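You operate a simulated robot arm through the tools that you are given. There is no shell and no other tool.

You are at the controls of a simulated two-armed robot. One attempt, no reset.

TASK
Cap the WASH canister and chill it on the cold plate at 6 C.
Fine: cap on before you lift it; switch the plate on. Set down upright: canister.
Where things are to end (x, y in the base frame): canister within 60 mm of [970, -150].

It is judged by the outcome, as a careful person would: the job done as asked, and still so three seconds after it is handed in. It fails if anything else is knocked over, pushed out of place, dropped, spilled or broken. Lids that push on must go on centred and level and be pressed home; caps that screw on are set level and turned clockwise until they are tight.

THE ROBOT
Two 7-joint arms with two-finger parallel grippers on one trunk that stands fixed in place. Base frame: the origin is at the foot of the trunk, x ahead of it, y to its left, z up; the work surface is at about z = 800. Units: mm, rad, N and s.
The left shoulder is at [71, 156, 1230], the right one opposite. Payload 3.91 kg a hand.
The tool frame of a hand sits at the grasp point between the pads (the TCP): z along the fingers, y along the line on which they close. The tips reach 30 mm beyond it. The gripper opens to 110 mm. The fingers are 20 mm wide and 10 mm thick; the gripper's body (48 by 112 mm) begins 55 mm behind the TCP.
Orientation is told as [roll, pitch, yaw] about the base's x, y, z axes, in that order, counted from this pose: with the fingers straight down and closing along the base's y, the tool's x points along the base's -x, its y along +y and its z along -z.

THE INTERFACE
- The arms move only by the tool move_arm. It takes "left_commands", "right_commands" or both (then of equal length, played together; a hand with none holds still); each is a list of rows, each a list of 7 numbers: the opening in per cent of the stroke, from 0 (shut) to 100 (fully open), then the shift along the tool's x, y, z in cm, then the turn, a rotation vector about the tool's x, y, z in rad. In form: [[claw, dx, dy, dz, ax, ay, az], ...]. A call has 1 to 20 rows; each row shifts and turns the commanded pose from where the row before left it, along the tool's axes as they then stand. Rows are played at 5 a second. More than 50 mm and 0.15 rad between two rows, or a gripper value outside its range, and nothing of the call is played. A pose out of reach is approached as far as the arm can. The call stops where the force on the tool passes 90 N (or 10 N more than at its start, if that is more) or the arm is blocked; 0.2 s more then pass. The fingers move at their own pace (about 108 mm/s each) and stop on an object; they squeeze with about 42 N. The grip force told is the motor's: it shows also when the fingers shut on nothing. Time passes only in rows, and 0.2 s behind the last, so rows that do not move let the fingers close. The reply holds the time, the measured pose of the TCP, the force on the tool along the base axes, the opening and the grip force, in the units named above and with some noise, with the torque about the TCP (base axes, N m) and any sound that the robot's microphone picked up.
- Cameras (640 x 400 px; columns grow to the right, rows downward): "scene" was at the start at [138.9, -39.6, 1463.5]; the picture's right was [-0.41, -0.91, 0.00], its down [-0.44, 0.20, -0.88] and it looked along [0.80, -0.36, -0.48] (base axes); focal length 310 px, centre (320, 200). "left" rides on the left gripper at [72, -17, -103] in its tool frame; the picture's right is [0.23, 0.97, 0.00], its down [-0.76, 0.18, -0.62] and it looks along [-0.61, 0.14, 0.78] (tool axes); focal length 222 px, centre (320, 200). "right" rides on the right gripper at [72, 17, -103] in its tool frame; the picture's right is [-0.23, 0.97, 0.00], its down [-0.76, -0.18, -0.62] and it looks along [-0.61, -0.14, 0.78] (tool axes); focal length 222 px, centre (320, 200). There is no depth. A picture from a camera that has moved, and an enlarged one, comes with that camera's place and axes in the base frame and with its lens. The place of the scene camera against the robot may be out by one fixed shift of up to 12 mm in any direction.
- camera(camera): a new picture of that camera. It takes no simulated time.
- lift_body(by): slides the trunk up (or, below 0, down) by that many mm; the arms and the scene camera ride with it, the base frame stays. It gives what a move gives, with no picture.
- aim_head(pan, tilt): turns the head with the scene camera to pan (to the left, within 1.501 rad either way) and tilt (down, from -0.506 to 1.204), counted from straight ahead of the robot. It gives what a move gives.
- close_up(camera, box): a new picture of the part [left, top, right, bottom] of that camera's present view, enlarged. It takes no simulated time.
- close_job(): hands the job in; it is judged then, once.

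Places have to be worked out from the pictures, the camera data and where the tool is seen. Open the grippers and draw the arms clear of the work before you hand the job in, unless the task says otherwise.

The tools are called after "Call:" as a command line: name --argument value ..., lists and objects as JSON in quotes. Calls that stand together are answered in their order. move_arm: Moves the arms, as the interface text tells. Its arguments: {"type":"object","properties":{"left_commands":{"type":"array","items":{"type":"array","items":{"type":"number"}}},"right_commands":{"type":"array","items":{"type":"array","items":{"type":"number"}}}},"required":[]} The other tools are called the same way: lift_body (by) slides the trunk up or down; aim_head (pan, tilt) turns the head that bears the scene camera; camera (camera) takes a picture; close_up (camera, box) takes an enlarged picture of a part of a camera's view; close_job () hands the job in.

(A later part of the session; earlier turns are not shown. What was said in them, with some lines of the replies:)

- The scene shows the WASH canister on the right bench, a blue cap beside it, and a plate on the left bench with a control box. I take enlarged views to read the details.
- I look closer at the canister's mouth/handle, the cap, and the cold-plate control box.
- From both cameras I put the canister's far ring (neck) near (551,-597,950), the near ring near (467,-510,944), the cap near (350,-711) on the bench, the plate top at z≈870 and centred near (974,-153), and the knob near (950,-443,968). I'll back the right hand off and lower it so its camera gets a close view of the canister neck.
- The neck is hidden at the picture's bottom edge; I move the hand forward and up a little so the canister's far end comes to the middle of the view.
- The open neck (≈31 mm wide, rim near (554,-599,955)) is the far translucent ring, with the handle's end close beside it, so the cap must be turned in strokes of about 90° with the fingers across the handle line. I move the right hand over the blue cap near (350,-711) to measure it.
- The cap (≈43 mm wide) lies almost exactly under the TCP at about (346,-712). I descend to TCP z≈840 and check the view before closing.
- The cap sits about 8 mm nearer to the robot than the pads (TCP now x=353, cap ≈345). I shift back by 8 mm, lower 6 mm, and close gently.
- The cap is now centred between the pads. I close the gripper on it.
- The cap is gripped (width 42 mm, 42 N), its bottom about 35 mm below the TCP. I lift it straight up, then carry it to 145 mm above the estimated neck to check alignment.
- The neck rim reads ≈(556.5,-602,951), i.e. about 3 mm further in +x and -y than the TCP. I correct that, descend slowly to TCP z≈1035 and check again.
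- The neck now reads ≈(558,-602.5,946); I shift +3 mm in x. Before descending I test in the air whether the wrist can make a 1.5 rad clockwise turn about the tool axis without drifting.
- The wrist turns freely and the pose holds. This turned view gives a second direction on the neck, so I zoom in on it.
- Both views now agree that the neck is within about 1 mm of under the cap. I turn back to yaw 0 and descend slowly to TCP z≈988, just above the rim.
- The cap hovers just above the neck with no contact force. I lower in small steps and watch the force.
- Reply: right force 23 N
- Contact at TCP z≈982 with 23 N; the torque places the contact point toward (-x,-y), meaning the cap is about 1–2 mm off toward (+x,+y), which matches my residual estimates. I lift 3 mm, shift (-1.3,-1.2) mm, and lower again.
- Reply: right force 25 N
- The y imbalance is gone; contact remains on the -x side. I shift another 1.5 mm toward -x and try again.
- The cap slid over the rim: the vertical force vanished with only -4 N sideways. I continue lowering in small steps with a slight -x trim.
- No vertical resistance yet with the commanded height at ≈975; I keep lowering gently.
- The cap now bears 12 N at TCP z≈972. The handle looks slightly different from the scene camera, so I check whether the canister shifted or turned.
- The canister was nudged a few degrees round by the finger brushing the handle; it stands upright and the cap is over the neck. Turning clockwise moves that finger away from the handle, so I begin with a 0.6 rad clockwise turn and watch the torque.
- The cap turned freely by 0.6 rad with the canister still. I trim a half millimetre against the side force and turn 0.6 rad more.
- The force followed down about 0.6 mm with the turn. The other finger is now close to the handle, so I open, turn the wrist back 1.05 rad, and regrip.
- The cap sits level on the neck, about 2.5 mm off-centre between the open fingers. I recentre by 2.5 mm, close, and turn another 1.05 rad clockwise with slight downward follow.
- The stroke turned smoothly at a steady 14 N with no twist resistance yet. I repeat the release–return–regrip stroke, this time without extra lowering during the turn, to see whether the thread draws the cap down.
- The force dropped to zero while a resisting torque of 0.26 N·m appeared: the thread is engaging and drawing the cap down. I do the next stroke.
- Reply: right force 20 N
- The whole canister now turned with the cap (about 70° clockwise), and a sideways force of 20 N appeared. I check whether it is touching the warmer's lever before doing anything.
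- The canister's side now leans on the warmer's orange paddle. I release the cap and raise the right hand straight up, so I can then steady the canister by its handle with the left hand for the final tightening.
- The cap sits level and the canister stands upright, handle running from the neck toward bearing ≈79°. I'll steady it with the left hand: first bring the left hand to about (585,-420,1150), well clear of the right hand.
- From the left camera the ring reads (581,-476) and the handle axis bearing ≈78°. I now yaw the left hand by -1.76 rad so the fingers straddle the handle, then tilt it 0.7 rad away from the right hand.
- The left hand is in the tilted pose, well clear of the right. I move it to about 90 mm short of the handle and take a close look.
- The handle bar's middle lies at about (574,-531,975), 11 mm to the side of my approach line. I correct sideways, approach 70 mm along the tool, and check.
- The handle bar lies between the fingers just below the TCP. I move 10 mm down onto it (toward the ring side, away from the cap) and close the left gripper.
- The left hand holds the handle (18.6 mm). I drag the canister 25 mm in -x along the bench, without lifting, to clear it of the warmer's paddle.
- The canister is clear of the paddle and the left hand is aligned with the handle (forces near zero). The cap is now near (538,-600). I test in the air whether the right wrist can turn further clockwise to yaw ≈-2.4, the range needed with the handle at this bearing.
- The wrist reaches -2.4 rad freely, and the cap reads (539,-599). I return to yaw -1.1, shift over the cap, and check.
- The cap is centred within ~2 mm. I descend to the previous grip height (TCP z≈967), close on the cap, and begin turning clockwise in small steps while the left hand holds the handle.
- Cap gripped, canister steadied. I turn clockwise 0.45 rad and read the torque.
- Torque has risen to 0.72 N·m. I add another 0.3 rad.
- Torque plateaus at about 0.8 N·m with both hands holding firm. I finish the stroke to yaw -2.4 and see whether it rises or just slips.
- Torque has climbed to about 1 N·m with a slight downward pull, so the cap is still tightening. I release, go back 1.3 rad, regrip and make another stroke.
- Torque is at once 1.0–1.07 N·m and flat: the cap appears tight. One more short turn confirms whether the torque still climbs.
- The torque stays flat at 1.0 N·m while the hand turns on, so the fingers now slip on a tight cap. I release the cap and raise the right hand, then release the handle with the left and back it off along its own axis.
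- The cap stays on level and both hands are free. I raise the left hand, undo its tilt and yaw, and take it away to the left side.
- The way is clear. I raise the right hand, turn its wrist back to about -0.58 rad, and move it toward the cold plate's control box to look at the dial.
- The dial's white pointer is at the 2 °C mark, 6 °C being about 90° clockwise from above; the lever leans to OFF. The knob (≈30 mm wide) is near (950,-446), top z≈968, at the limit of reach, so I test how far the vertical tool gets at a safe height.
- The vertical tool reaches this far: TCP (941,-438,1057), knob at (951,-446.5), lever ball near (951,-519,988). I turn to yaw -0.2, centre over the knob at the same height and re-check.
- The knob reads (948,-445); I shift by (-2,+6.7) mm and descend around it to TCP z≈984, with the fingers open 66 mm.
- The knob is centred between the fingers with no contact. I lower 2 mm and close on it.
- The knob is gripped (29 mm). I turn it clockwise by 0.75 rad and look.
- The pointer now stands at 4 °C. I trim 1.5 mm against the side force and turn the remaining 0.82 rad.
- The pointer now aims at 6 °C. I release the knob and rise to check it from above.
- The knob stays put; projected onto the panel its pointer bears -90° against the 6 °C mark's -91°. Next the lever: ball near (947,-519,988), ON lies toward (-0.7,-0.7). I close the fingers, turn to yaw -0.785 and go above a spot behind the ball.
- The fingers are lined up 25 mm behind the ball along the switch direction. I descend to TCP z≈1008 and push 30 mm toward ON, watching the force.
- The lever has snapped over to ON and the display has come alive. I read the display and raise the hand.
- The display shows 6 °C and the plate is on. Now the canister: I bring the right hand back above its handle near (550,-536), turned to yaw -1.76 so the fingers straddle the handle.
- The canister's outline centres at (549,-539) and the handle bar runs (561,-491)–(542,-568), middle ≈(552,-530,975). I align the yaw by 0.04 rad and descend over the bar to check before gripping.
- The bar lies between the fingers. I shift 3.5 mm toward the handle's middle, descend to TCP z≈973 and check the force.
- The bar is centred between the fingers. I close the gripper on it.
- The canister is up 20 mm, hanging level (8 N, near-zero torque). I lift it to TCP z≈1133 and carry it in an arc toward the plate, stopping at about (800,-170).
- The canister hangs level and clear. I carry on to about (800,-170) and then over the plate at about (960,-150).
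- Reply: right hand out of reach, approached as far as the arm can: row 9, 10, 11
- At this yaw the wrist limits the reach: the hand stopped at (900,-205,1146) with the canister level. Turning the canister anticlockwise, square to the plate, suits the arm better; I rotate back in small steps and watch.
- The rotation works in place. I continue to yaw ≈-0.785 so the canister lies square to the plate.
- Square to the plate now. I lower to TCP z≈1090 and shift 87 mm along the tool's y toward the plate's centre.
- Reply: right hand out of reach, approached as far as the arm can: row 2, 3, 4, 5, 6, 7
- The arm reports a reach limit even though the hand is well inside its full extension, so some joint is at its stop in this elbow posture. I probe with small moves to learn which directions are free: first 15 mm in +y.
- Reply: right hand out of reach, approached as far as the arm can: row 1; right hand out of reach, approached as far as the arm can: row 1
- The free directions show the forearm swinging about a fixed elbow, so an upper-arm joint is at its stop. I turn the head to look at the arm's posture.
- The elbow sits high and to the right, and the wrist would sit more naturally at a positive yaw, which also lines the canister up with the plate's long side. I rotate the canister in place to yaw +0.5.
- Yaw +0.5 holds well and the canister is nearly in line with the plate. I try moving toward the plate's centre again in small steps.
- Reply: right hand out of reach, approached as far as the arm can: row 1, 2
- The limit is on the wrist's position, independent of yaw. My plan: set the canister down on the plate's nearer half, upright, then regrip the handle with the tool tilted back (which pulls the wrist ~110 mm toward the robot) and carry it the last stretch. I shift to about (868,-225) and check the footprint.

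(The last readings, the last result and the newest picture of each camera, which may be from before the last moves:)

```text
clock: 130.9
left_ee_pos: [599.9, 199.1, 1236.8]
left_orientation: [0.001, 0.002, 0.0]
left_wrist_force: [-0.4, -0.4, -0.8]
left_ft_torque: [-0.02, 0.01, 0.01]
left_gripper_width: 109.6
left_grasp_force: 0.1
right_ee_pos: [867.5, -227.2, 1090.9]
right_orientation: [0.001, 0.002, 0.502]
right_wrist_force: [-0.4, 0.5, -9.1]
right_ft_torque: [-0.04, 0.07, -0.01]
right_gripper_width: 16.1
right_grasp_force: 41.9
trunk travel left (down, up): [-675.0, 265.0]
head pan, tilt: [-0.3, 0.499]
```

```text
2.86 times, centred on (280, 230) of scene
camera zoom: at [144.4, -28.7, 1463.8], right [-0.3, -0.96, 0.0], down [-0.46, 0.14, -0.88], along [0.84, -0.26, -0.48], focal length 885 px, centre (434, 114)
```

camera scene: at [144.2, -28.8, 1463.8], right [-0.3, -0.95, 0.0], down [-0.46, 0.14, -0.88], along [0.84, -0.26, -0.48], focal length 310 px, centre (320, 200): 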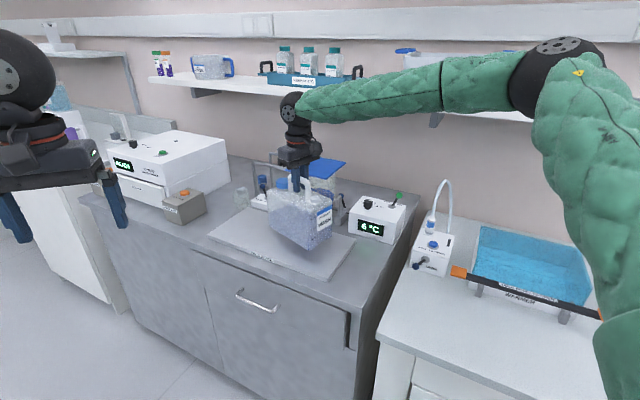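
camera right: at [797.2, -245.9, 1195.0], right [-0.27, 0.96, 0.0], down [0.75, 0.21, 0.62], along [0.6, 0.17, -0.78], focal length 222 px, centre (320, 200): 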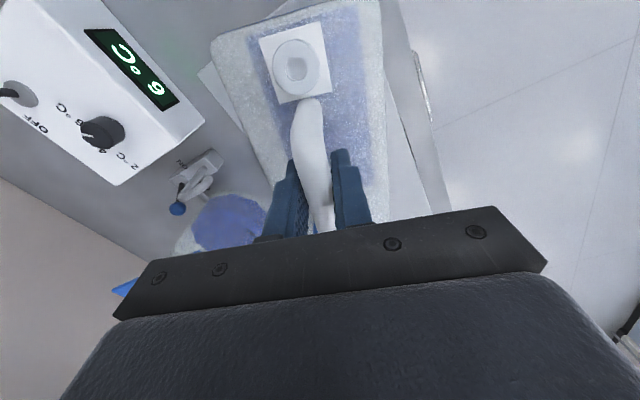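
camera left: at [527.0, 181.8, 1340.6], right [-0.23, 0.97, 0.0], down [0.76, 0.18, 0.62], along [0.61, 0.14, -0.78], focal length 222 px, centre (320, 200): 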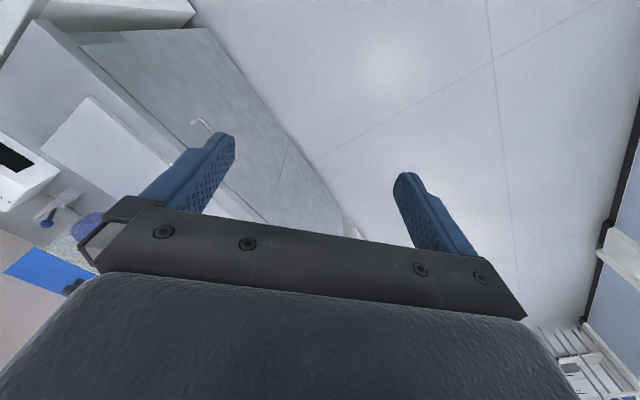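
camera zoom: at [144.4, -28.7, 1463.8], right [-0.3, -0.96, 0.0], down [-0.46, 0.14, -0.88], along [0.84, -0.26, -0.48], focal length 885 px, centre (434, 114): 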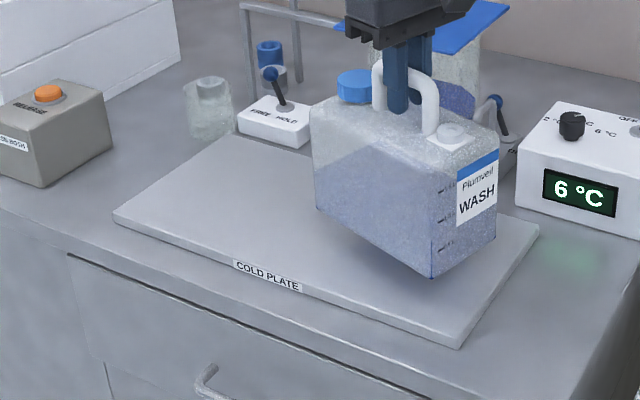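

The canister hovers about 45 mm above the plate, footprint inside its edges. I lower it slowly until contact.

Call:
move_arm --right_commands '[[0, 0, 0, 1, 0, 0, 0], [0, 0, 0, 1, 0, 0, 0], [0, 0, 0, 1, 0, 0, 0], [0, 0, 0, 0.5, 0, 0, 0], [0, 0, 0, 0, 0, 0, 0], [0, 0, 0, 0, 0, 0, 0]]'

Call:
close_up --camera "scene" --box '[190, 160, 370, 300]'

```text
clock: 132.3
left_ee_pos: [599.4, 200.2, 1236.6]
left_orientation: [0.0, 0.002, -0.001]
left_wrist_force: [0.5, 0.0, 0.0]
left_ft_torque: [-0.03, -0.01, -0.05]
left_gripper_width: 110.0
left_grasp_force: 0.0
right_ee_pos: [868.0, -227.8, 1057.1]
right_orientation: [0.001, 0.001, 0.5]
right_wrist_force: [0.3, -0.1, -8.6]
right_ft_torque: [-0.08, 0.1, 0.01]
right_gripper_width: 16.9
right_grasp_force: 42.1
trunk travel left (down, up): [-675.0, 265.0]
head pan, tilt: [-0.3, 0.499]
```

```text
2.86 times, centred on (280, 230) of scene
camera zoom: at [144.2, -28.8, 1463.8], right [-0.3, -0.96, 0.0], down [-0.46, 0.14, -0.88], along [0.84, -0.26, -0.48], focal length 885 px, centre (434, 114)
```

zoom: 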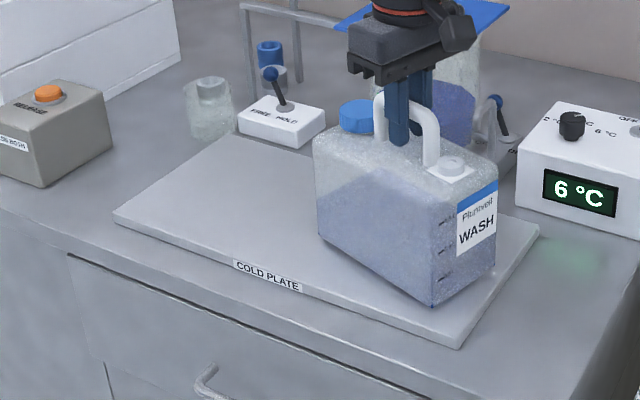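

Call:
move_arm --right_commands '[[0, 0, 0, 0.3, 0, 0, 0], [0, 0, 0, 0.3, 0, 0, 0], [0, 0, 0, 0, 0, 0, 0]]'

Call:
move_arm --right_commands '[[0, 0, 0, 0.3, 0, 0, 0], [0, 0, 0, 0.2, 0, 0, 0], [0, 0, 0, 0, 0, 0, 0]]'

```text
clock: 133.1
left_ee_pos: [599.3, 200.1, 1236.9]
left_orientation: [0.001, 0.001, 0.0]
left_wrist_force: [-0.5, 0.4, 0.1]
left_ft_torque: [0.0, 0.0, 0.02]
left_gripper_width: 109.9
left_grasp_force: 0.1
right_ee_pos: [868.7, -227.3, 1050.8]
right_orientation: [0.003, 0.001, 0.501]
right_wrist_force: [-0.1, 0.1, -5.8]
right_ft_torque: [0.01, -0.13, 0.03]
right_gripper_width: 16.5
right_grasp_force: 41.9
trunk travel left (down, up): [-675.0, 265.0]
head pan, tilt: [-0.3, 0.499]
```

```text
clock: 133.9
left_ee_pos: [597.4, 200.2, 1239.2]
left_orientation: [-0.001, -0.001, 0.0]
left_wrist_force: [0.0, -0.7, -0.3]
left_ft_torque: [0.02, -0.01, 0.02]
left_gripper_width: 110.1
left_grasp_force: 0.0
right_ee_pos: [867.6, -226.6, 1050.1]
right_orientation: [0.0, -0.004, 0.497]
right_wrist_force: [9.6, -1.6, 24.9]
right_ft_torque: [-0.42, 0.76, 0.09]
right_gripper_width: 16.7
right_grasp_force: 41.8
trunk travel left (down, up): [-675.0, 265.0]
head pan, tilt: [-0.3, 0.499]
```

The canister rests on the plate (contact at TCP z≈1050). I relieve the pressure and open the gripper.

Call:
move_arm --right_commands '[[0, 0, 0, -0.35, 0, 0, 0], [0, 0, 0, 0, 0, 0, 0], [25, 0, 0, 0, 0, 0, 0], [60, 0, 0, 0, 0, 0, 0], [100, 0, 0, 0, 0, 0, 0], [100, 0, 0, 0, 0, 0, 0], [100, 0, 0, 0, 0, 0, 0]]'

Call:
camera --camera "right"

Call:
close_up --camera "scene" --box '[190, 160, 370, 300]'

```text
clock: 135.5
left_ee_pos: [599.1, 199.5, 1237.3]
left_orientation: [-0.001, 0.001, 0.0]
left_wrist_force: [-0.1, -0.3, -1.7]
left_ft_torque: [-0.02, -0.01, 0.01]
left_gripper_width: 110.0
left_grasp_force: 0.0
right_ee_pos: [866.7, -227.2, 1049.8]
right_orientation: [0.0, -0.002, 0.502]
right_wrist_force: [-0.3, -0.2, 0.2]
right_ft_torque: [-0.05, -0.02, 0.0]
right_gripper_width: 109.9
right_grasp_force: 0.0
trunk travel left (down, up): [-675.0, 265.0]
head pan, tilt: [-0.3, 0.499]
```

```text
taken
camera right: at [796.1, -245.9, 1153.3], right [-0.27, 0.96, 0.0], down [0.75, 0.21, 0.62], along [0.6, 0.17, -0.78], focal length 222 px, centre (320, 200)
```

right: 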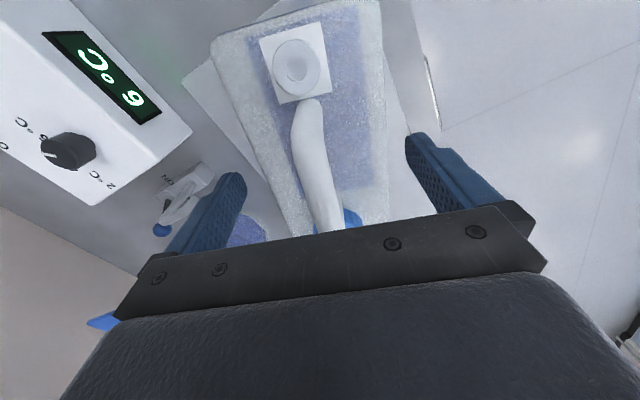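

```text
2.86 times, centred on (280, 230) of scene
camera zoom: at [143.4, -28.6, 1463.9], right [-0.3, -0.96, 0.0], down [-0.46, 0.14, -0.88], along [0.84, -0.26, -0.48], focal length 885 px, centre (434, 114)
```

zoom: 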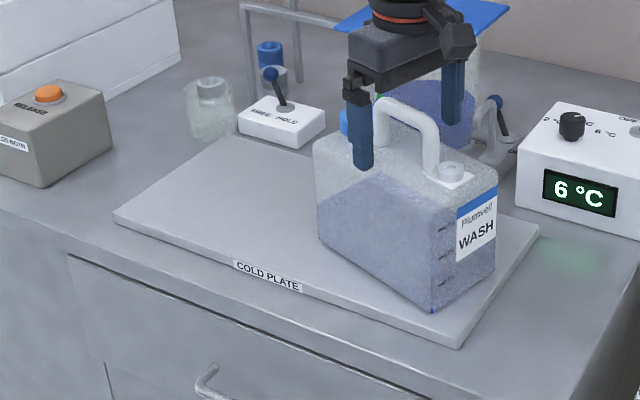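

The canister stands upright on the plate. I raise the empty hand, tilt it back 0.7 rad, and bring it to 90 mm short of the handle along the tilted axis.

Call:
move_arm --right_commands '[[100, 0, 0, -3, 0, 0, 0], [100, 0, 0, -4, 0, 0, 0], [100, 0, 0, -4, 0, 0, 0], [100, 0, 0, -2, 0, 0, 0], [100, 0, 0, 0, 0, -0.14, 0], [100, 0, 0, 0, 0, -0.14, 0], [100, 0, 0, 0, 0, -0.14, 0], [100, 0, 0, 0, 0, -0.14, 0], [100, 0, 0, 0, 0, -0.14, 0], [100, 0, 0, 0, 0, 0, 0], [100, 0, 0, 0, 0, 0, 0]]'

Call:
camera --camera "right"

Call:
camera --camera "scene"

```text
clock: 137.9
left_ee_pos: [598.2, 199.0, 1237.5]
left_orientation: [-0.001, -0.001, -0.001]
left_wrist_force: [0.5, 0.7, 0.1]
left_ft_torque: [0.01, 0.01, 0.0]
left_gripper_width: 109.8
left_grasp_force: 0.0
right_ee_pos: [867.3, -227.2, 1179.0]
right_orientation: [0.0, -0.699, 0.498]
right_wrist_force: [-0.6, -0.3, -0.3]
right_ft_torque: [0.0, -0.01, -0.02]
right_gripper_width: 109.9
right_grasp_force: 0.2
trunk travel left (down, up): [-675.0, 265.0]
head pan, tilt: [-0.3, 0.499]
```

```text
taken
camera right: at [752.4, -269.9, 1211.8], right [-0.31, 0.94, 0.15], down [0.24, -0.07, 0.97], along [0.92, 0.34, -0.21], focal length 222 px, centre (320, 200)
```

right: 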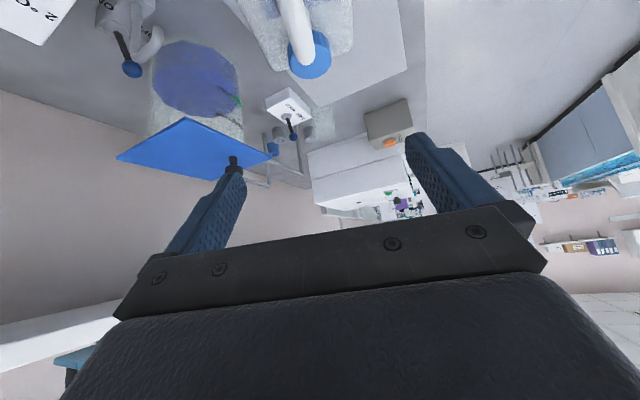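

```text
taken
camera scene: at [143.1, -28.9, 1463.9], right [-0.3, -0.96, 0.0], down [-0.46, 0.14, -0.88], along [0.84, -0.26, -0.48], focal length 310 px, centre (320, 200)
```

scene: 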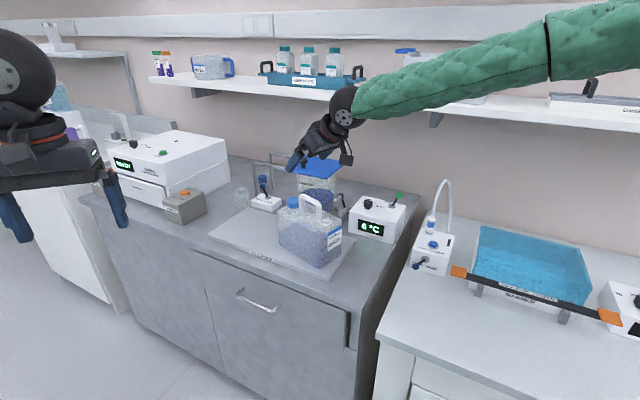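

Tilted posture reached. I move to the pre-grasp point behind and above the handle.

Call:
move_arm --right_commands '[[100, 2.8, 0, 0.3, 0, 0, 0], [100, 2.8, 0, 0.3, 0, 0, 0], [100, 2.8, 0, 0.3, 0, 0, 0], [100, 0, 0, 1.5, 0, 0, 0], [100, 0, 0, 0, 0, 0, 0], [100, 0, 0, 0, 0, 0, 0]]'

Call:
camera --camera "right"

Call:
close_up --camera "scene" --box '[220, 140, 400, 280]'

```text
clock: 139.3
left_ee_pos: [598.8, 199.3, 1238.4]
left_orientation: [0.001, -0.001, -0.001]
left_wrist_force: [0.8, 0.4, 0.2]
left_ft_torque: [0.01, 0.02, -0.01]
left_gripper_width: 110.2
left_grasp_force: 0.2
right_ee_pos: [823.8, -252.2, 1106.5]
right_orientation: [0.001, -0.699, 0.499]
right_wrist_force: [-0.2, -0.2, -0.2]
right_ft_torque: [0.04, 0.0, 0.04]
right_gripper_width: 110.1
right_grasp_force: 0.1
trunk travel left (down, up): [-675.0, 265.0]
head pan, tilt: [-0.3, 0.499]
```

```text
taken
camera right: at [709.6, -294.8, 1139.4], right [-0.31, 0.94, 0.15], down [0.24, -0.07, 0.97], along [0.92, 0.34, -0.21], focal length 222 px, centre (320, 200)
```

right: 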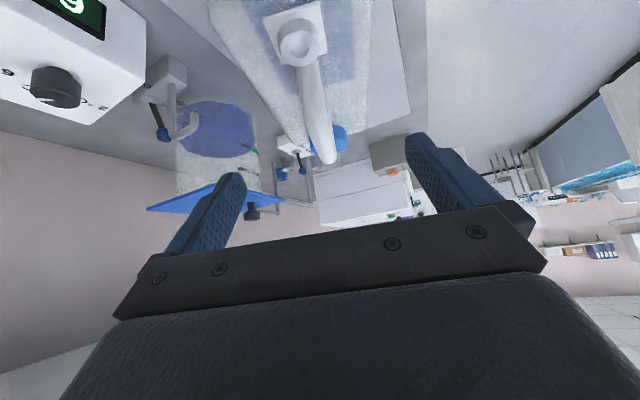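

```text
2.86 times, centred on (310, 210) of scene
camera zoom: at [143.3, -28.5, 1463.9], right [-0.3, -0.96, 0.0], down [-0.46, 0.14, -0.88], along [0.84, -0.26, -0.48], focal length 885 px, centre (349, 171)
```

zoom: 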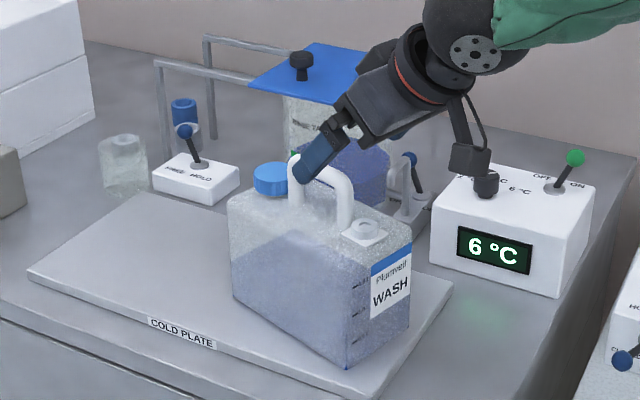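

The handle lies straight ahead along the tool axis (75 mm). I advance onto it and close.

Call:
move_arm --right_commands '[[100, -0.1, 0.1, 2.5, 0, 0, 0], [100, 0, 0, 2.5, 0, 0, 0], [100, 0, 0, 1.5, 0, 0, 0], [100, 0, 0, 1.0, 0, 0, 0], [100, 0, 0, 0, 0, 0, 0], [100, 0, 0, 0, 0, 0, 0]]'

Call:
camera --camera "right"

Call:
close_up --camera "scene" --box '[220, 140, 400, 280]'

```text
clock: 140.7
left_ee_pos: [598.8, 201.0, 1236.5]
left_orientation: [0.0, 0.001, -0.002]
left_wrist_force: [0.2, 0.7, -0.7]
left_ft_torque: [0.02, 0.0, 0.02]
left_gripper_width: 110.1
left_grasp_force: 0.1
right_ee_pos: [866.0, -225.2, 1049.1]
right_orientation: [-0.003, -0.701, 0.499]
right_wrist_force: [-0.3, 0.7, 1.0]
right_ft_torque: [-0.01, -0.01, -0.03]
right_gripper_width: 110.1
right_grasp_force: 0.1
trunk travel left (down, up): [-675.0, 265.0]
head pan, tilt: [-0.3, 0.499]
```

```text
taken
camera right: at [751.2, -268.1, 1082.6], right [-0.31, 0.94, 0.15], down [0.24, -0.07, 0.97], along [0.92, 0.34, -0.21], focal length 222 px, centre (320, 200)
```

right: 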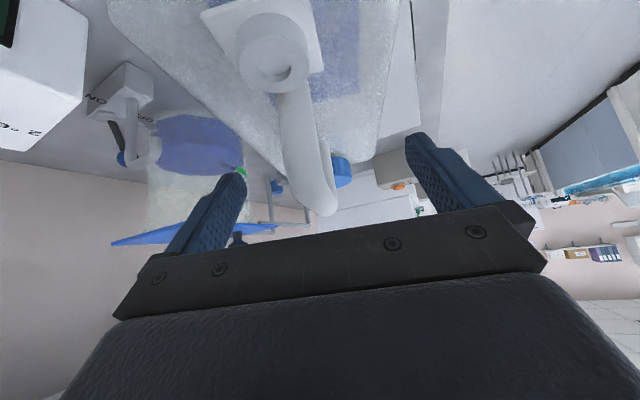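

```text
2.86 times, centred on (310, 210) of scene
camera zoom: at [143.5, -28.4, 1463.9], right [-0.3, -0.96, 0.0], down [-0.46, 0.14, -0.88], along [0.84, -0.26, -0.48], focal length 885 px, centre (349, 171)
```

zoom: 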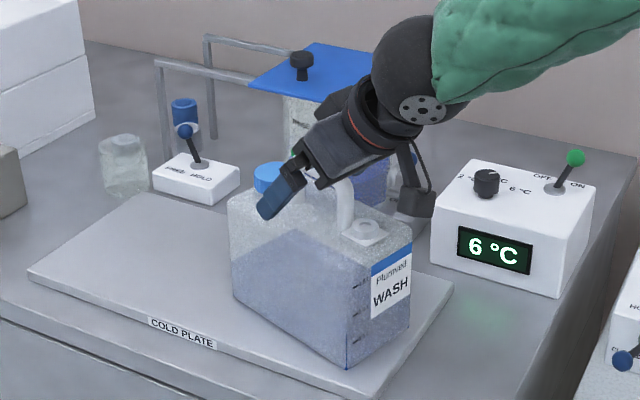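

Call:
move_arm --right_commands '[[100, 0, -0.3, 0, 0, 0, 0], [60, 0, 0, 0, 0, 0, 0], [30, 0, 0, 0, 0, 0, 0], [0, 0, 0, 0, 0, 0, 0], [0, 0, 0, 0, 0, 0, 0], [0, 0, 0, 0, 0, 0, 0]]'

Call:
camera --camera "right"

```text
clock: 142.1
left_ee_pos: [598.3, 200.0, 1237.3]
left_orientation: [0.0, 0.0, 0.0]
left_wrist_force: [0.1, 1.2, -0.6]
left_ft_torque: [-0.03, 0.0, 0.03]
left_gripper_width: 110.3
left_grasp_force: 0.0
right_ee_pos: [866.9, -227.4, 1050.3]
right_orientation: [0.0, -0.7, 0.5]
right_wrist_force: [-1.1, 1.8, 0.5]
right_ft_torque: [0.03, 0.05, 0.0]
right_gripper_width: 16.5
right_grasp_force: 41.8
trunk travel left (down, up): [-675.0, 265.0]
head pan, tilt: [-0.3, 0.499]
```

```text
taken
camera right: at [752.6, -270.4, 1082.4], right [-0.31, 0.94, 0.15], down [0.24, -0.07, 0.97], along [0.92, 0.34, -0.21], focal length 222 px, centre (320, 200)
```

right: 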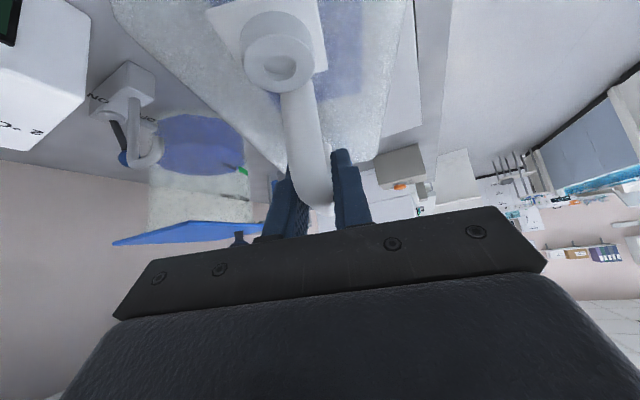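

Gripped (16.5 mm). I lift 25 mm and check that it hangs level.

Call:
move_arm --right_commands '[[0, -0.3, 0, -0.36, 0, 0, 0], [0, -0.43, 0, -0.51, 0, 0, 0], [0, -0.43, 0, -0.51, 0, 0, 0], [0, -0.45, 0, -0.53, 0, 0, 0], [0, 0, 0, 0, 0, 0, 0], [0, 0, 0, 0, 0, 0, 0]]'

Call:
close_up --camera "scene" --box '[200, 150, 380, 290]'

```text
clock: 143.5
left_ee_pos: [599.1, 199.3, 1237.1]
left_orientation: [0.001, 0.002, 0.0]
left_wrist_force: [0.2, -0.5, 0.5]
left_ft_torque: [-0.01, 0.0, -0.01]
left_gripper_width: 110.1
left_grasp_force: 0.1
right_ee_pos: [869.5, -227.8, 1074.5]
right_orientation: [0.0, -0.698, 0.5]
right_wrist_force: [-0.7, -0.3, -8.8]
right_ft_torque: [-0.02, 0.14, 0.04]
right_gripper_width: 16.6
right_grasp_force: 42.4
trunk travel left (down, up): [-675.0, 265.0]
head pan, tilt: [-0.3, 0.499]
```

```text
2.86 times, centred on (290, 220) of scene
camera zoom: at [144.1, -28.8, 1463.8], right [-0.3, -0.96, 0.0], down [-0.46, 0.14, -0.88], along [0.84, -0.26, -0.48], focal length 885 px, centre (406, 143)
```

zoom: 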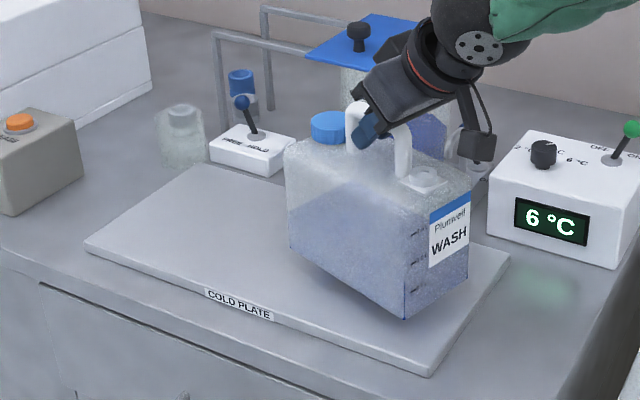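

Level and balanced. I carry it to the plate's centre: (82,66) mm across.

Call:
move_arm --right_commands '[[0, -1.4, 0.33, 1.17, 0, 0, 0], [0, -1.63, 0.38, 1.37, 0, 0, 0], [0, -1.63, 0.38, 1.37, 0, 0, 0], [0, -1.63, 0.38, 1.37, 0, 0, 0], [0, -1.63, 0.39, 1.39, 0, 0, 0], [0, 0, 0, 0, 0, 0, 0], [0, 0, 0, 0, 0, 0, 0]]'

Call:
close_up --camera "scene" --box '[180, 140, 380, 290]'

Call:
camera --camera "right"

```text
clock: 145.1
left_ee_pos: [598.8, 200.1, 1238.0]
left_orientation: [0.0, 0.001, 0.001]
left_wrist_force: [-0.2, -0.3, -0.4]
left_ft_torque: [0.0, -0.01, 0.01]
left_gripper_width: 110.2
left_grasp_force: 0.1
right_ee_pos: [951.1, -164.2, 1073.6]
right_orientation: [0.002, -0.7, 0.499]
right_wrist_force: [0.4, -0.9, -8.8]
right_ft_torque: [-0.06, 0.08, 0.02]
right_gripper_width: 16.5
right_grasp_force: 42.1
trunk travel left (down, up): [-675.0, 265.0]
head pan, tilt: [-0.3, 0.499]
```

```text
2.67 times, centred on (280, 215) of scene
camera zoom: at [144.5, -28.6, 1463.7], right [-0.3, -0.96, 0.0], down [-0.46, 0.14, -0.88], along [0.84, -0.26, -0.48], focal length 826 px, centre (427, 160)
```

zoom: 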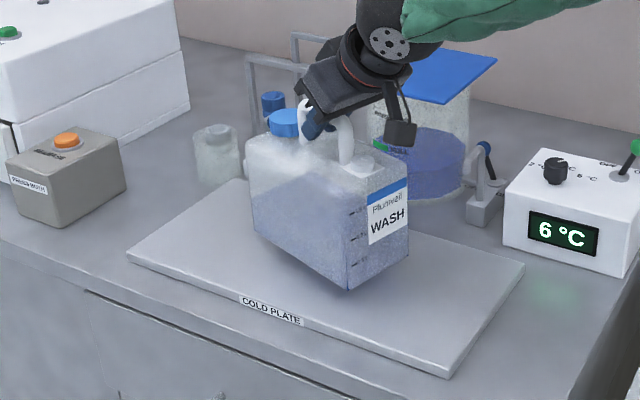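

```text
taken
camera right: at [836.3, -207.1, 1106.6], right [-0.31, 0.94, 0.15], down [0.25, -0.07, 0.97], along [0.92, 0.34, -0.21], focal length 222 px, centre (320, 200)
```

right: 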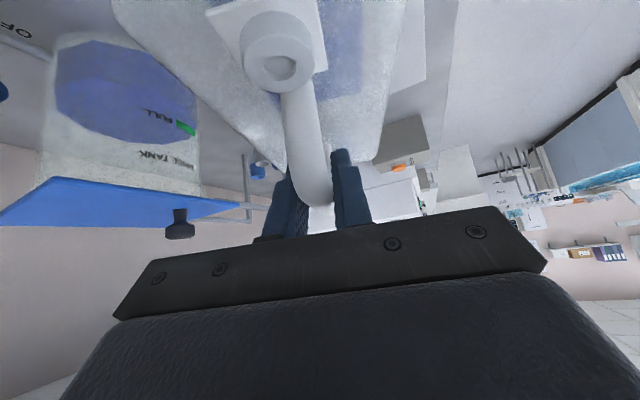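

It reached (951,-164), putting the canister's centre near (960,-159), 13 mm from the target. I lower it slowly onto the plate.

Call:
move_arm --right_commands '[[0, 0.39, 0, 0.46, 0, 0, 0], [0, 0.39, 0, 0.46, 0, 0, 0], [0, 0.39, 0, 0.46, 0, 0, 0], [0, 0, 0, 0, 0, 0, 0], [0, 0, 0, 0, 0, 0, 0]]'

Call:
move_arm --right_commands '[[0, 0.13, 0, 0.15, 0, 0, 0], [0, 0.13, 0, 0.15, 0, 0, 0], [0, 0, 0, 0, 0, 0, 0]]'

```text
clock: 146.3
left_ee_pos: [599.4, 199.4, 1236.7]
left_orientation: [0.001, 0.0, 0.0]
left_wrist_force: [-0.3, 0.8, 0.8]
left_ft_torque: [-0.01, -0.03, 0.01]
left_gripper_width: 110.1
left_grasp_force: 0.1
right_ee_pos: [951.0, -163.0, 1055.9]
right_orientation: [0.001, -0.697, 0.5]
right_wrist_force: [0.2, 0.3, -8.4]
right_ft_torque: [-0.05, 0.09, 0.02]
right_gripper_width: 16.3
right_grasp_force: 41.7
trunk travel left (down, up): [-675.0, 265.0]
head pan, tilt: [-0.3, 0.499]
```

```text
clock: 147.1
left_ee_pos: [599.6, 201.0, 1235.8]
left_orientation: [0.001, 0.003, 0.0]
left_wrist_force: [0.3, 0.0, 0.2]
left_ft_torque: [0.01, 0.03, -0.01]
left_gripper_width: 109.9
left_grasp_force: 0.0
right_ee_pos: [950.7, -163.6, 1052.6]
right_orientation: [0.001, -0.699, 0.498]
right_wrist_force: [-0.6, 0.6, -8.2]
right_ft_torque: [-0.04, 0.05, -0.03]
right_gripper_width: 16.8
right_grasp_force: 42.3
trunk travel left (down, up): [-675.0, 265.0]
head pan, tilt: [-0.3, 0.499]
```

Call:
move_arm --right_commands '[[0, 0.1, 0, 0.11, 0, 0, 0], [0, 0.1, 0, 0.11, 0, 0, 0], [0, 0, 0, 0, 0, 0, 0]]'

```text
clock: 147.9
left_ee_pos: [598.3, 199.6, 1237.3]
left_orientation: [-0.001, 0.002, -0.001]
left_wrist_force: [-0.1, -0.4, 0.2]
left_ft_torque: [-0.04, 0.01, 0.02]
left_gripper_width: 109.5
left_grasp_force: 0.1
right_ee_pos: [952.0, -163.5, 1050.3]
right_orientation: [0.0, -0.698, 0.501]
right_wrist_force: [0.1, 0.2, -9.3]
right_ft_torque: [-0.07, 0.05, 0.01]
right_gripper_width: 16.7
right_grasp_force: 41.8
trunk travel left (down, up): [-675.0, 265.0]
head pan, tilt: [-0.3, 0.499]
```

Call:
move_arm --right_commands '[[0, 0.1, 0, 0.11, 0, 0, 0], [0, 0, 0, 0, 0, 0, 0]]'

Call:
move_arm --right_commands '[[0, 0.1, 0, 0.11, 0, 0, 0], [0, 0, 0, 0, 0, 0, 0]]'

Call:
close_up --camera "scene" --box '[180, 140, 380, 290]'

```text
clock: 148.5
left_ee_pos: [598.3, 199.4, 1237.9]
left_orientation: [-0.002, 0.002, 0.001]
left_wrist_force: [0.2, 0.2, 0.1]
left_ft_torque: [0.02, 0.0, -0.04]
left_gripper_width: 109.9
left_grasp_force: 0.1
right_ee_pos: [951.5, -163.3, 1049.1]
right_orientation: [0.0, -0.701, 0.5]
right_wrist_force: [-0.2, -0.3, -4.8]
right_ft_torque: [-0.06, -0.25, 0.02]
right_gripper_width: 16.5
right_grasp_force: 42.1
trunk travel left (down, up): [-675.0, 265.0]
head pan, tilt: [-0.3, 0.499]
```

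```text
clock: 149.1
left_ee_pos: [599.0, 200.5, 1238.2]
left_orientation: [0.0, -0.001, 0.002]
left_wrist_force: [-0.2, 0.5, -0.2]
left_ft_torque: [0.01, 0.0, -0.01]
left_gripper_width: 110.1
left_grasp_force: 0.0
right_ee_pos: [950.5, -163.0, 1049.8]
right_orientation: [0.0, -0.701, 0.499]
right_wrist_force: [5.5, -2.3, 6.9]
right_ft_torque: [-0.35, 0.57, 0.15]
right_gripper_width: 16.5
right_grasp_force: 42.0
trunk travel left (down, up): [-675.0, 265.0]
head pan, tilt: [-0.3, 0.499]
```

```text
2.67 times, centred on (280, 215) of scene
camera zoom: at [143.3, -28.6, 1464.1], right [-0.3, -0.96, 0.0], down [-0.46, 0.14, -0.88], along [0.84, -0.26, -0.48], focal length 826 px, centre (427, 160)
```

zoom: 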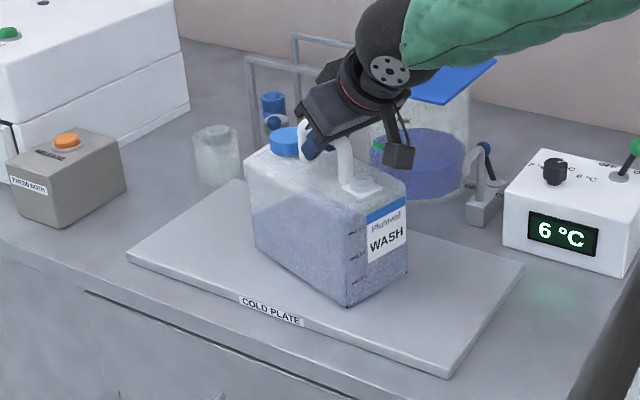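

The canister is down on the plate. I relieve the slight pressure, open, and check it before backing off.

Call:
move_arm --right_commands '[[0, -0.08, 0, -0.09, 0, 0, 0], [0, 0, 0, 0, 0, 0, 0], [25, 0, 0, 0, 0, 0, 0], [60, 0, 0, 0, 0, 0, 0], [100, 0, 0, 0, 0, 0, 0], [100, 0, 0, 0, 0, 0, 0], [100, 0, 0, 0, 0, 0, 0]]'

Call:
camera --camera "right"

```text
clock: 150.7
left_ee_pos: [597.8, 199.8, 1238.0]
left_orientation: [0.001, 0.002, -0.001]
left_wrist_force: [-0.9, 0.7, 0.6]
left_ft_torque: [-0.01, -0.01, 0.02]
left_gripper_width: 109.7
left_grasp_force: 0.0
right_ee_pos: [950.2, -162.8, 1048.7]
right_orientation: [-0.001, -0.701, 0.5]
right_wrist_force: [0.1, 0.5, 0.2]
right_ft_torque: [0.03, 0.02, -0.01]
right_gripper_width: 109.8
right_grasp_force: 0.2
trunk travel left (down, up): [-675.0, 265.0]
head pan, tilt: [-0.3, 0.499]
```

```text
taken
camera right: at [836.5, -205.4, 1082.2], right [-0.31, 0.94, 0.15], down [0.24, -0.07, 0.97], along [0.92, 0.34, -0.21], focal length 222 px, centre (320, 200)
```

right: 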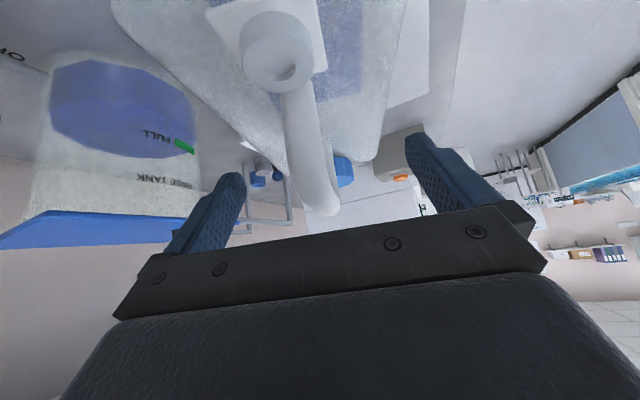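

The handle is free between the open fingers. I back the right hand off along its own axis and inspect.

Call:
move_arm --right_commands '[[100, 0, 0, -1.5, 0, 0, 0], [100, 0, 0, -3, 0, 0, 0], [100, 0, 0, -4, 0, 0, 0], [100, 0, 0, -4, 0, 0, 0], [100, 0, 0, -4, 0, 0, 0], [100, 0, 0, 0, 0, 0, 0]]'

Call:
camera --camera "right"

Call:
camera --camera "scene"

Call:
close_up --camera "scene" --box '[180, 160, 380, 310]'

```text
clock: 152.1
left_ee_pos: [600.0, 199.7, 1235.7]
left_orientation: [0.0, 0.002, 0.0]
left_wrist_force: [0.8, -0.2, 0.2]
left_ft_torque: [-0.02, 0.01, 0.0]
left_gripper_width: 110.1
left_grasp_force: 0.1
right_ee_pos: [855.1, -215.6, 1175.0]
right_orientation: [0.002, -0.697, 0.498]
right_wrist_force: [1.2, -0.8, -0.6]
right_ft_torque: [0.03, 0.01, 0.01]
right_gripper_width: 110.1
right_grasp_force: 0.0
trunk travel left (down, up): [-675.0, 265.0]
head pan, tilt: [-0.3, 0.499]
```

```text
taken
camera right: at [740.5, -258.6, 1208.3], right [-0.31, 0.94, 0.15], down [0.25, -0.07, 0.97], along [0.92, 0.34, -0.21], focal length 222 px, centre (320, 200)
```

right: 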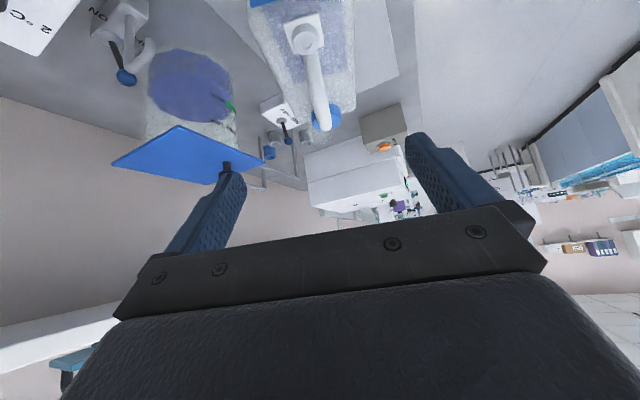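

```text
taken
camera scene: at [144.7, -28.1, 1463.7], right [-0.3, -0.96, 0.0], down [-0.46, 0.14, -0.88], along [0.84, -0.26, -0.48], focal length 310 px, centre (320, 200)
```

scene: 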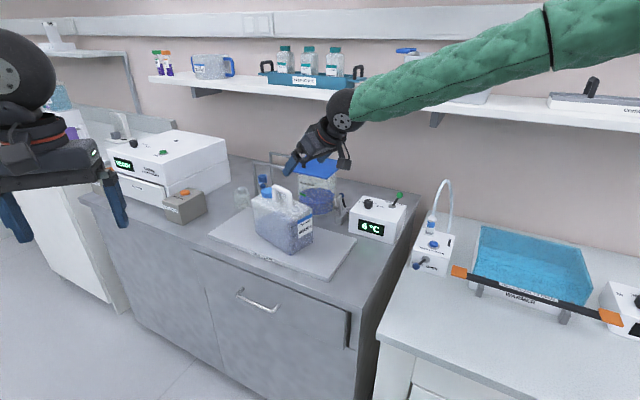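

```text
2.67 times, centred on (280, 235) of scene
camera zoom: at [144.7, -28.1, 1463.7], right [-0.3, -0.96, 0.0], down [-0.46, 0.14, -0.88], along [0.84, -0.26, -0.48], focal length 826 px, centre (427, 107)
```

zoom: 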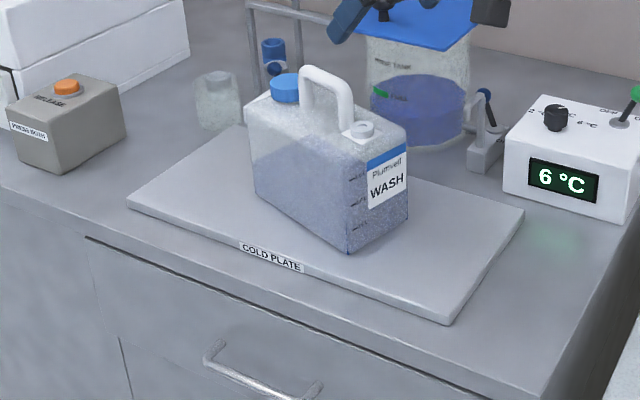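

The capped canister stands upright near the plate's centre and the display reads 6 °C. I withdraw the right hand well clear and level it.

Call:
move_arm --right_commands '[[100, 2.5, -1.14, -3.04, 0, 0, 0], [100, 2.5, -1.14, -3.04, 0, 0, 0], [100, 2.5, -1.14, -3.04, 0, 0, 0], [100, 2.5, -1.14, -3.04, 0, 0, 0], [100, 2.5, -1.14, -3.04, 0, 0, 0], [100, 2.5, -1.14, -3.04, 0, 0, 0], [100, 2.5, -1.14, -3.04, 0, 0, 0], [100, 0, 0, 0, 0, 0.14, 0], [100, 0, 0, 0, 0, 0.14, 0], [100, 0, 0, 0, 0, 0.14, 0], [100, 0, 0, 0, 0, 0.14, 0], [100, 0, 0, 0, 0, 0.14, 0], [100, 0, 0, 0, 0, 0, 0]]'

Call:
camera --camera "scene"

Call:
close_up --camera "scene" --box '[230, 170, 410, 270]'

Call:
close_up --camera "scene" --box '[400, 170, 640, 340]'

```text
clock: 154.9
left_ee_pos: [598.1, 200.4, 1238.4]
left_orientation: [0.001, -0.001, -0.001]
left_wrist_force: [-0.2, 0.0, -0.3]
left_ft_torque: [0.0, -0.02, 0.04]
left_gripper_width: 110.3
left_grasp_force: 0.1
right_ee_pos: [657.2, -413.7, 1225.6]
right_orientation: [0.003, 0.002, 0.501]
right_wrist_force: [0.9, -0.1, 0.0]
right_ft_torque: [0.02, 0.0, 0.0]
right_gripper_width: 110.0
right_grasp_force: 0.0
trunk travel left (down, up): [-675.0, 265.0]
head pan, tilt: [-0.3, 0.499]
```

```text
taken
camera scene: at [142.5, -29.4, 1464.0], right [-0.3, -0.96, 0.0], down [-0.46, 0.14, -0.88], along [0.84, -0.26, -0.48], focal length 310 px, centre (320, 200)
```

scene: 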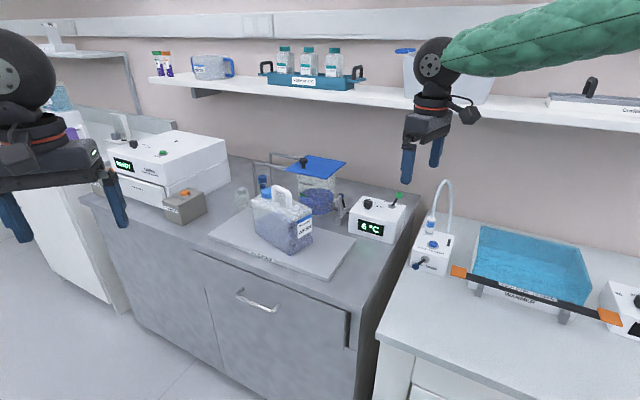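

```text
3.56 times, centred on (320, 220) of scene
camera zoom: at [142.5, -29.4, 1464.0], right [-0.3, -0.96, 0.0], down [-0.46, 0.14, -0.88], along [0.84, -0.26, -0.48], focal length 1101 px, centre (320, 129)
```

zoom: 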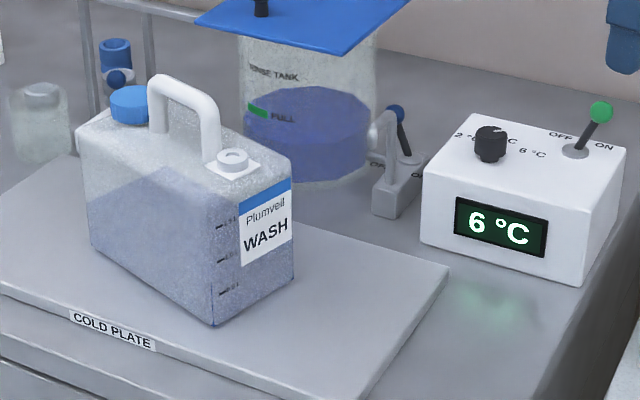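

```text
2.35 times, centred on (520, 255) of scene
camera zoom: at [142.5, -29.4, 1464.0], right [-0.3, -0.96, 0.0], down [-0.46, 0.14, -0.88], along [0.84, -0.26, -0.48], focal length 729 px, centre (-151, 71)
```

zoom: 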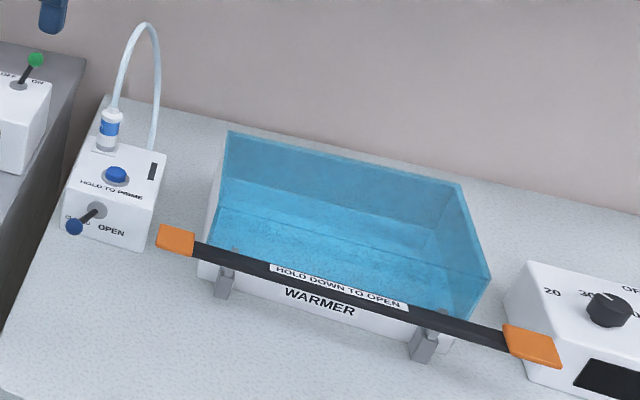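

The canister is capped tight and upright on the plate, at about (960,-158). The plate is on and shows 6 °C. The warmer and pump look unchanged, and both hands are open and clear. I hand the job in.

Call:
close_job

```text
The job is handed in.
```

The WASH canister is capped and standing upright on the cold plate, which is switched on with the display reading 6 °C. I handed the job in, but no verdict came back.

- **Cap:** I screwed it on clockwise before the canister left the bench. I stopped once the torque held at about 1 N·m and the fingers began slipping on the cap. It sat level when I last looked.
- **Position:** I put the canister's centre at about (960, -158), roughly 13 mm from the target. I worked this out from the arm readings and the pictures.
- **Plate:** The dial was at 2 °C. I turned it to 6 °C, then pushed the lever to ON.

Two things happened along the way:

- **Paddle contact:** While I tightened the cap, the whole canister turned with it and its side leaned on the warmer's orange paddle, with up to about 20 N on the hand. I released it and drew it clear. The warmer and pump look unchanged in the last pictures.
- **Two-stage placement:** The right arm could not reach the plate's centre with the hand vertical. I set the canister down on the nearer part of the plate, regripped the handle with the hand tilted, and carried it the rest of the way.

Both grippers are open and clear of the work.
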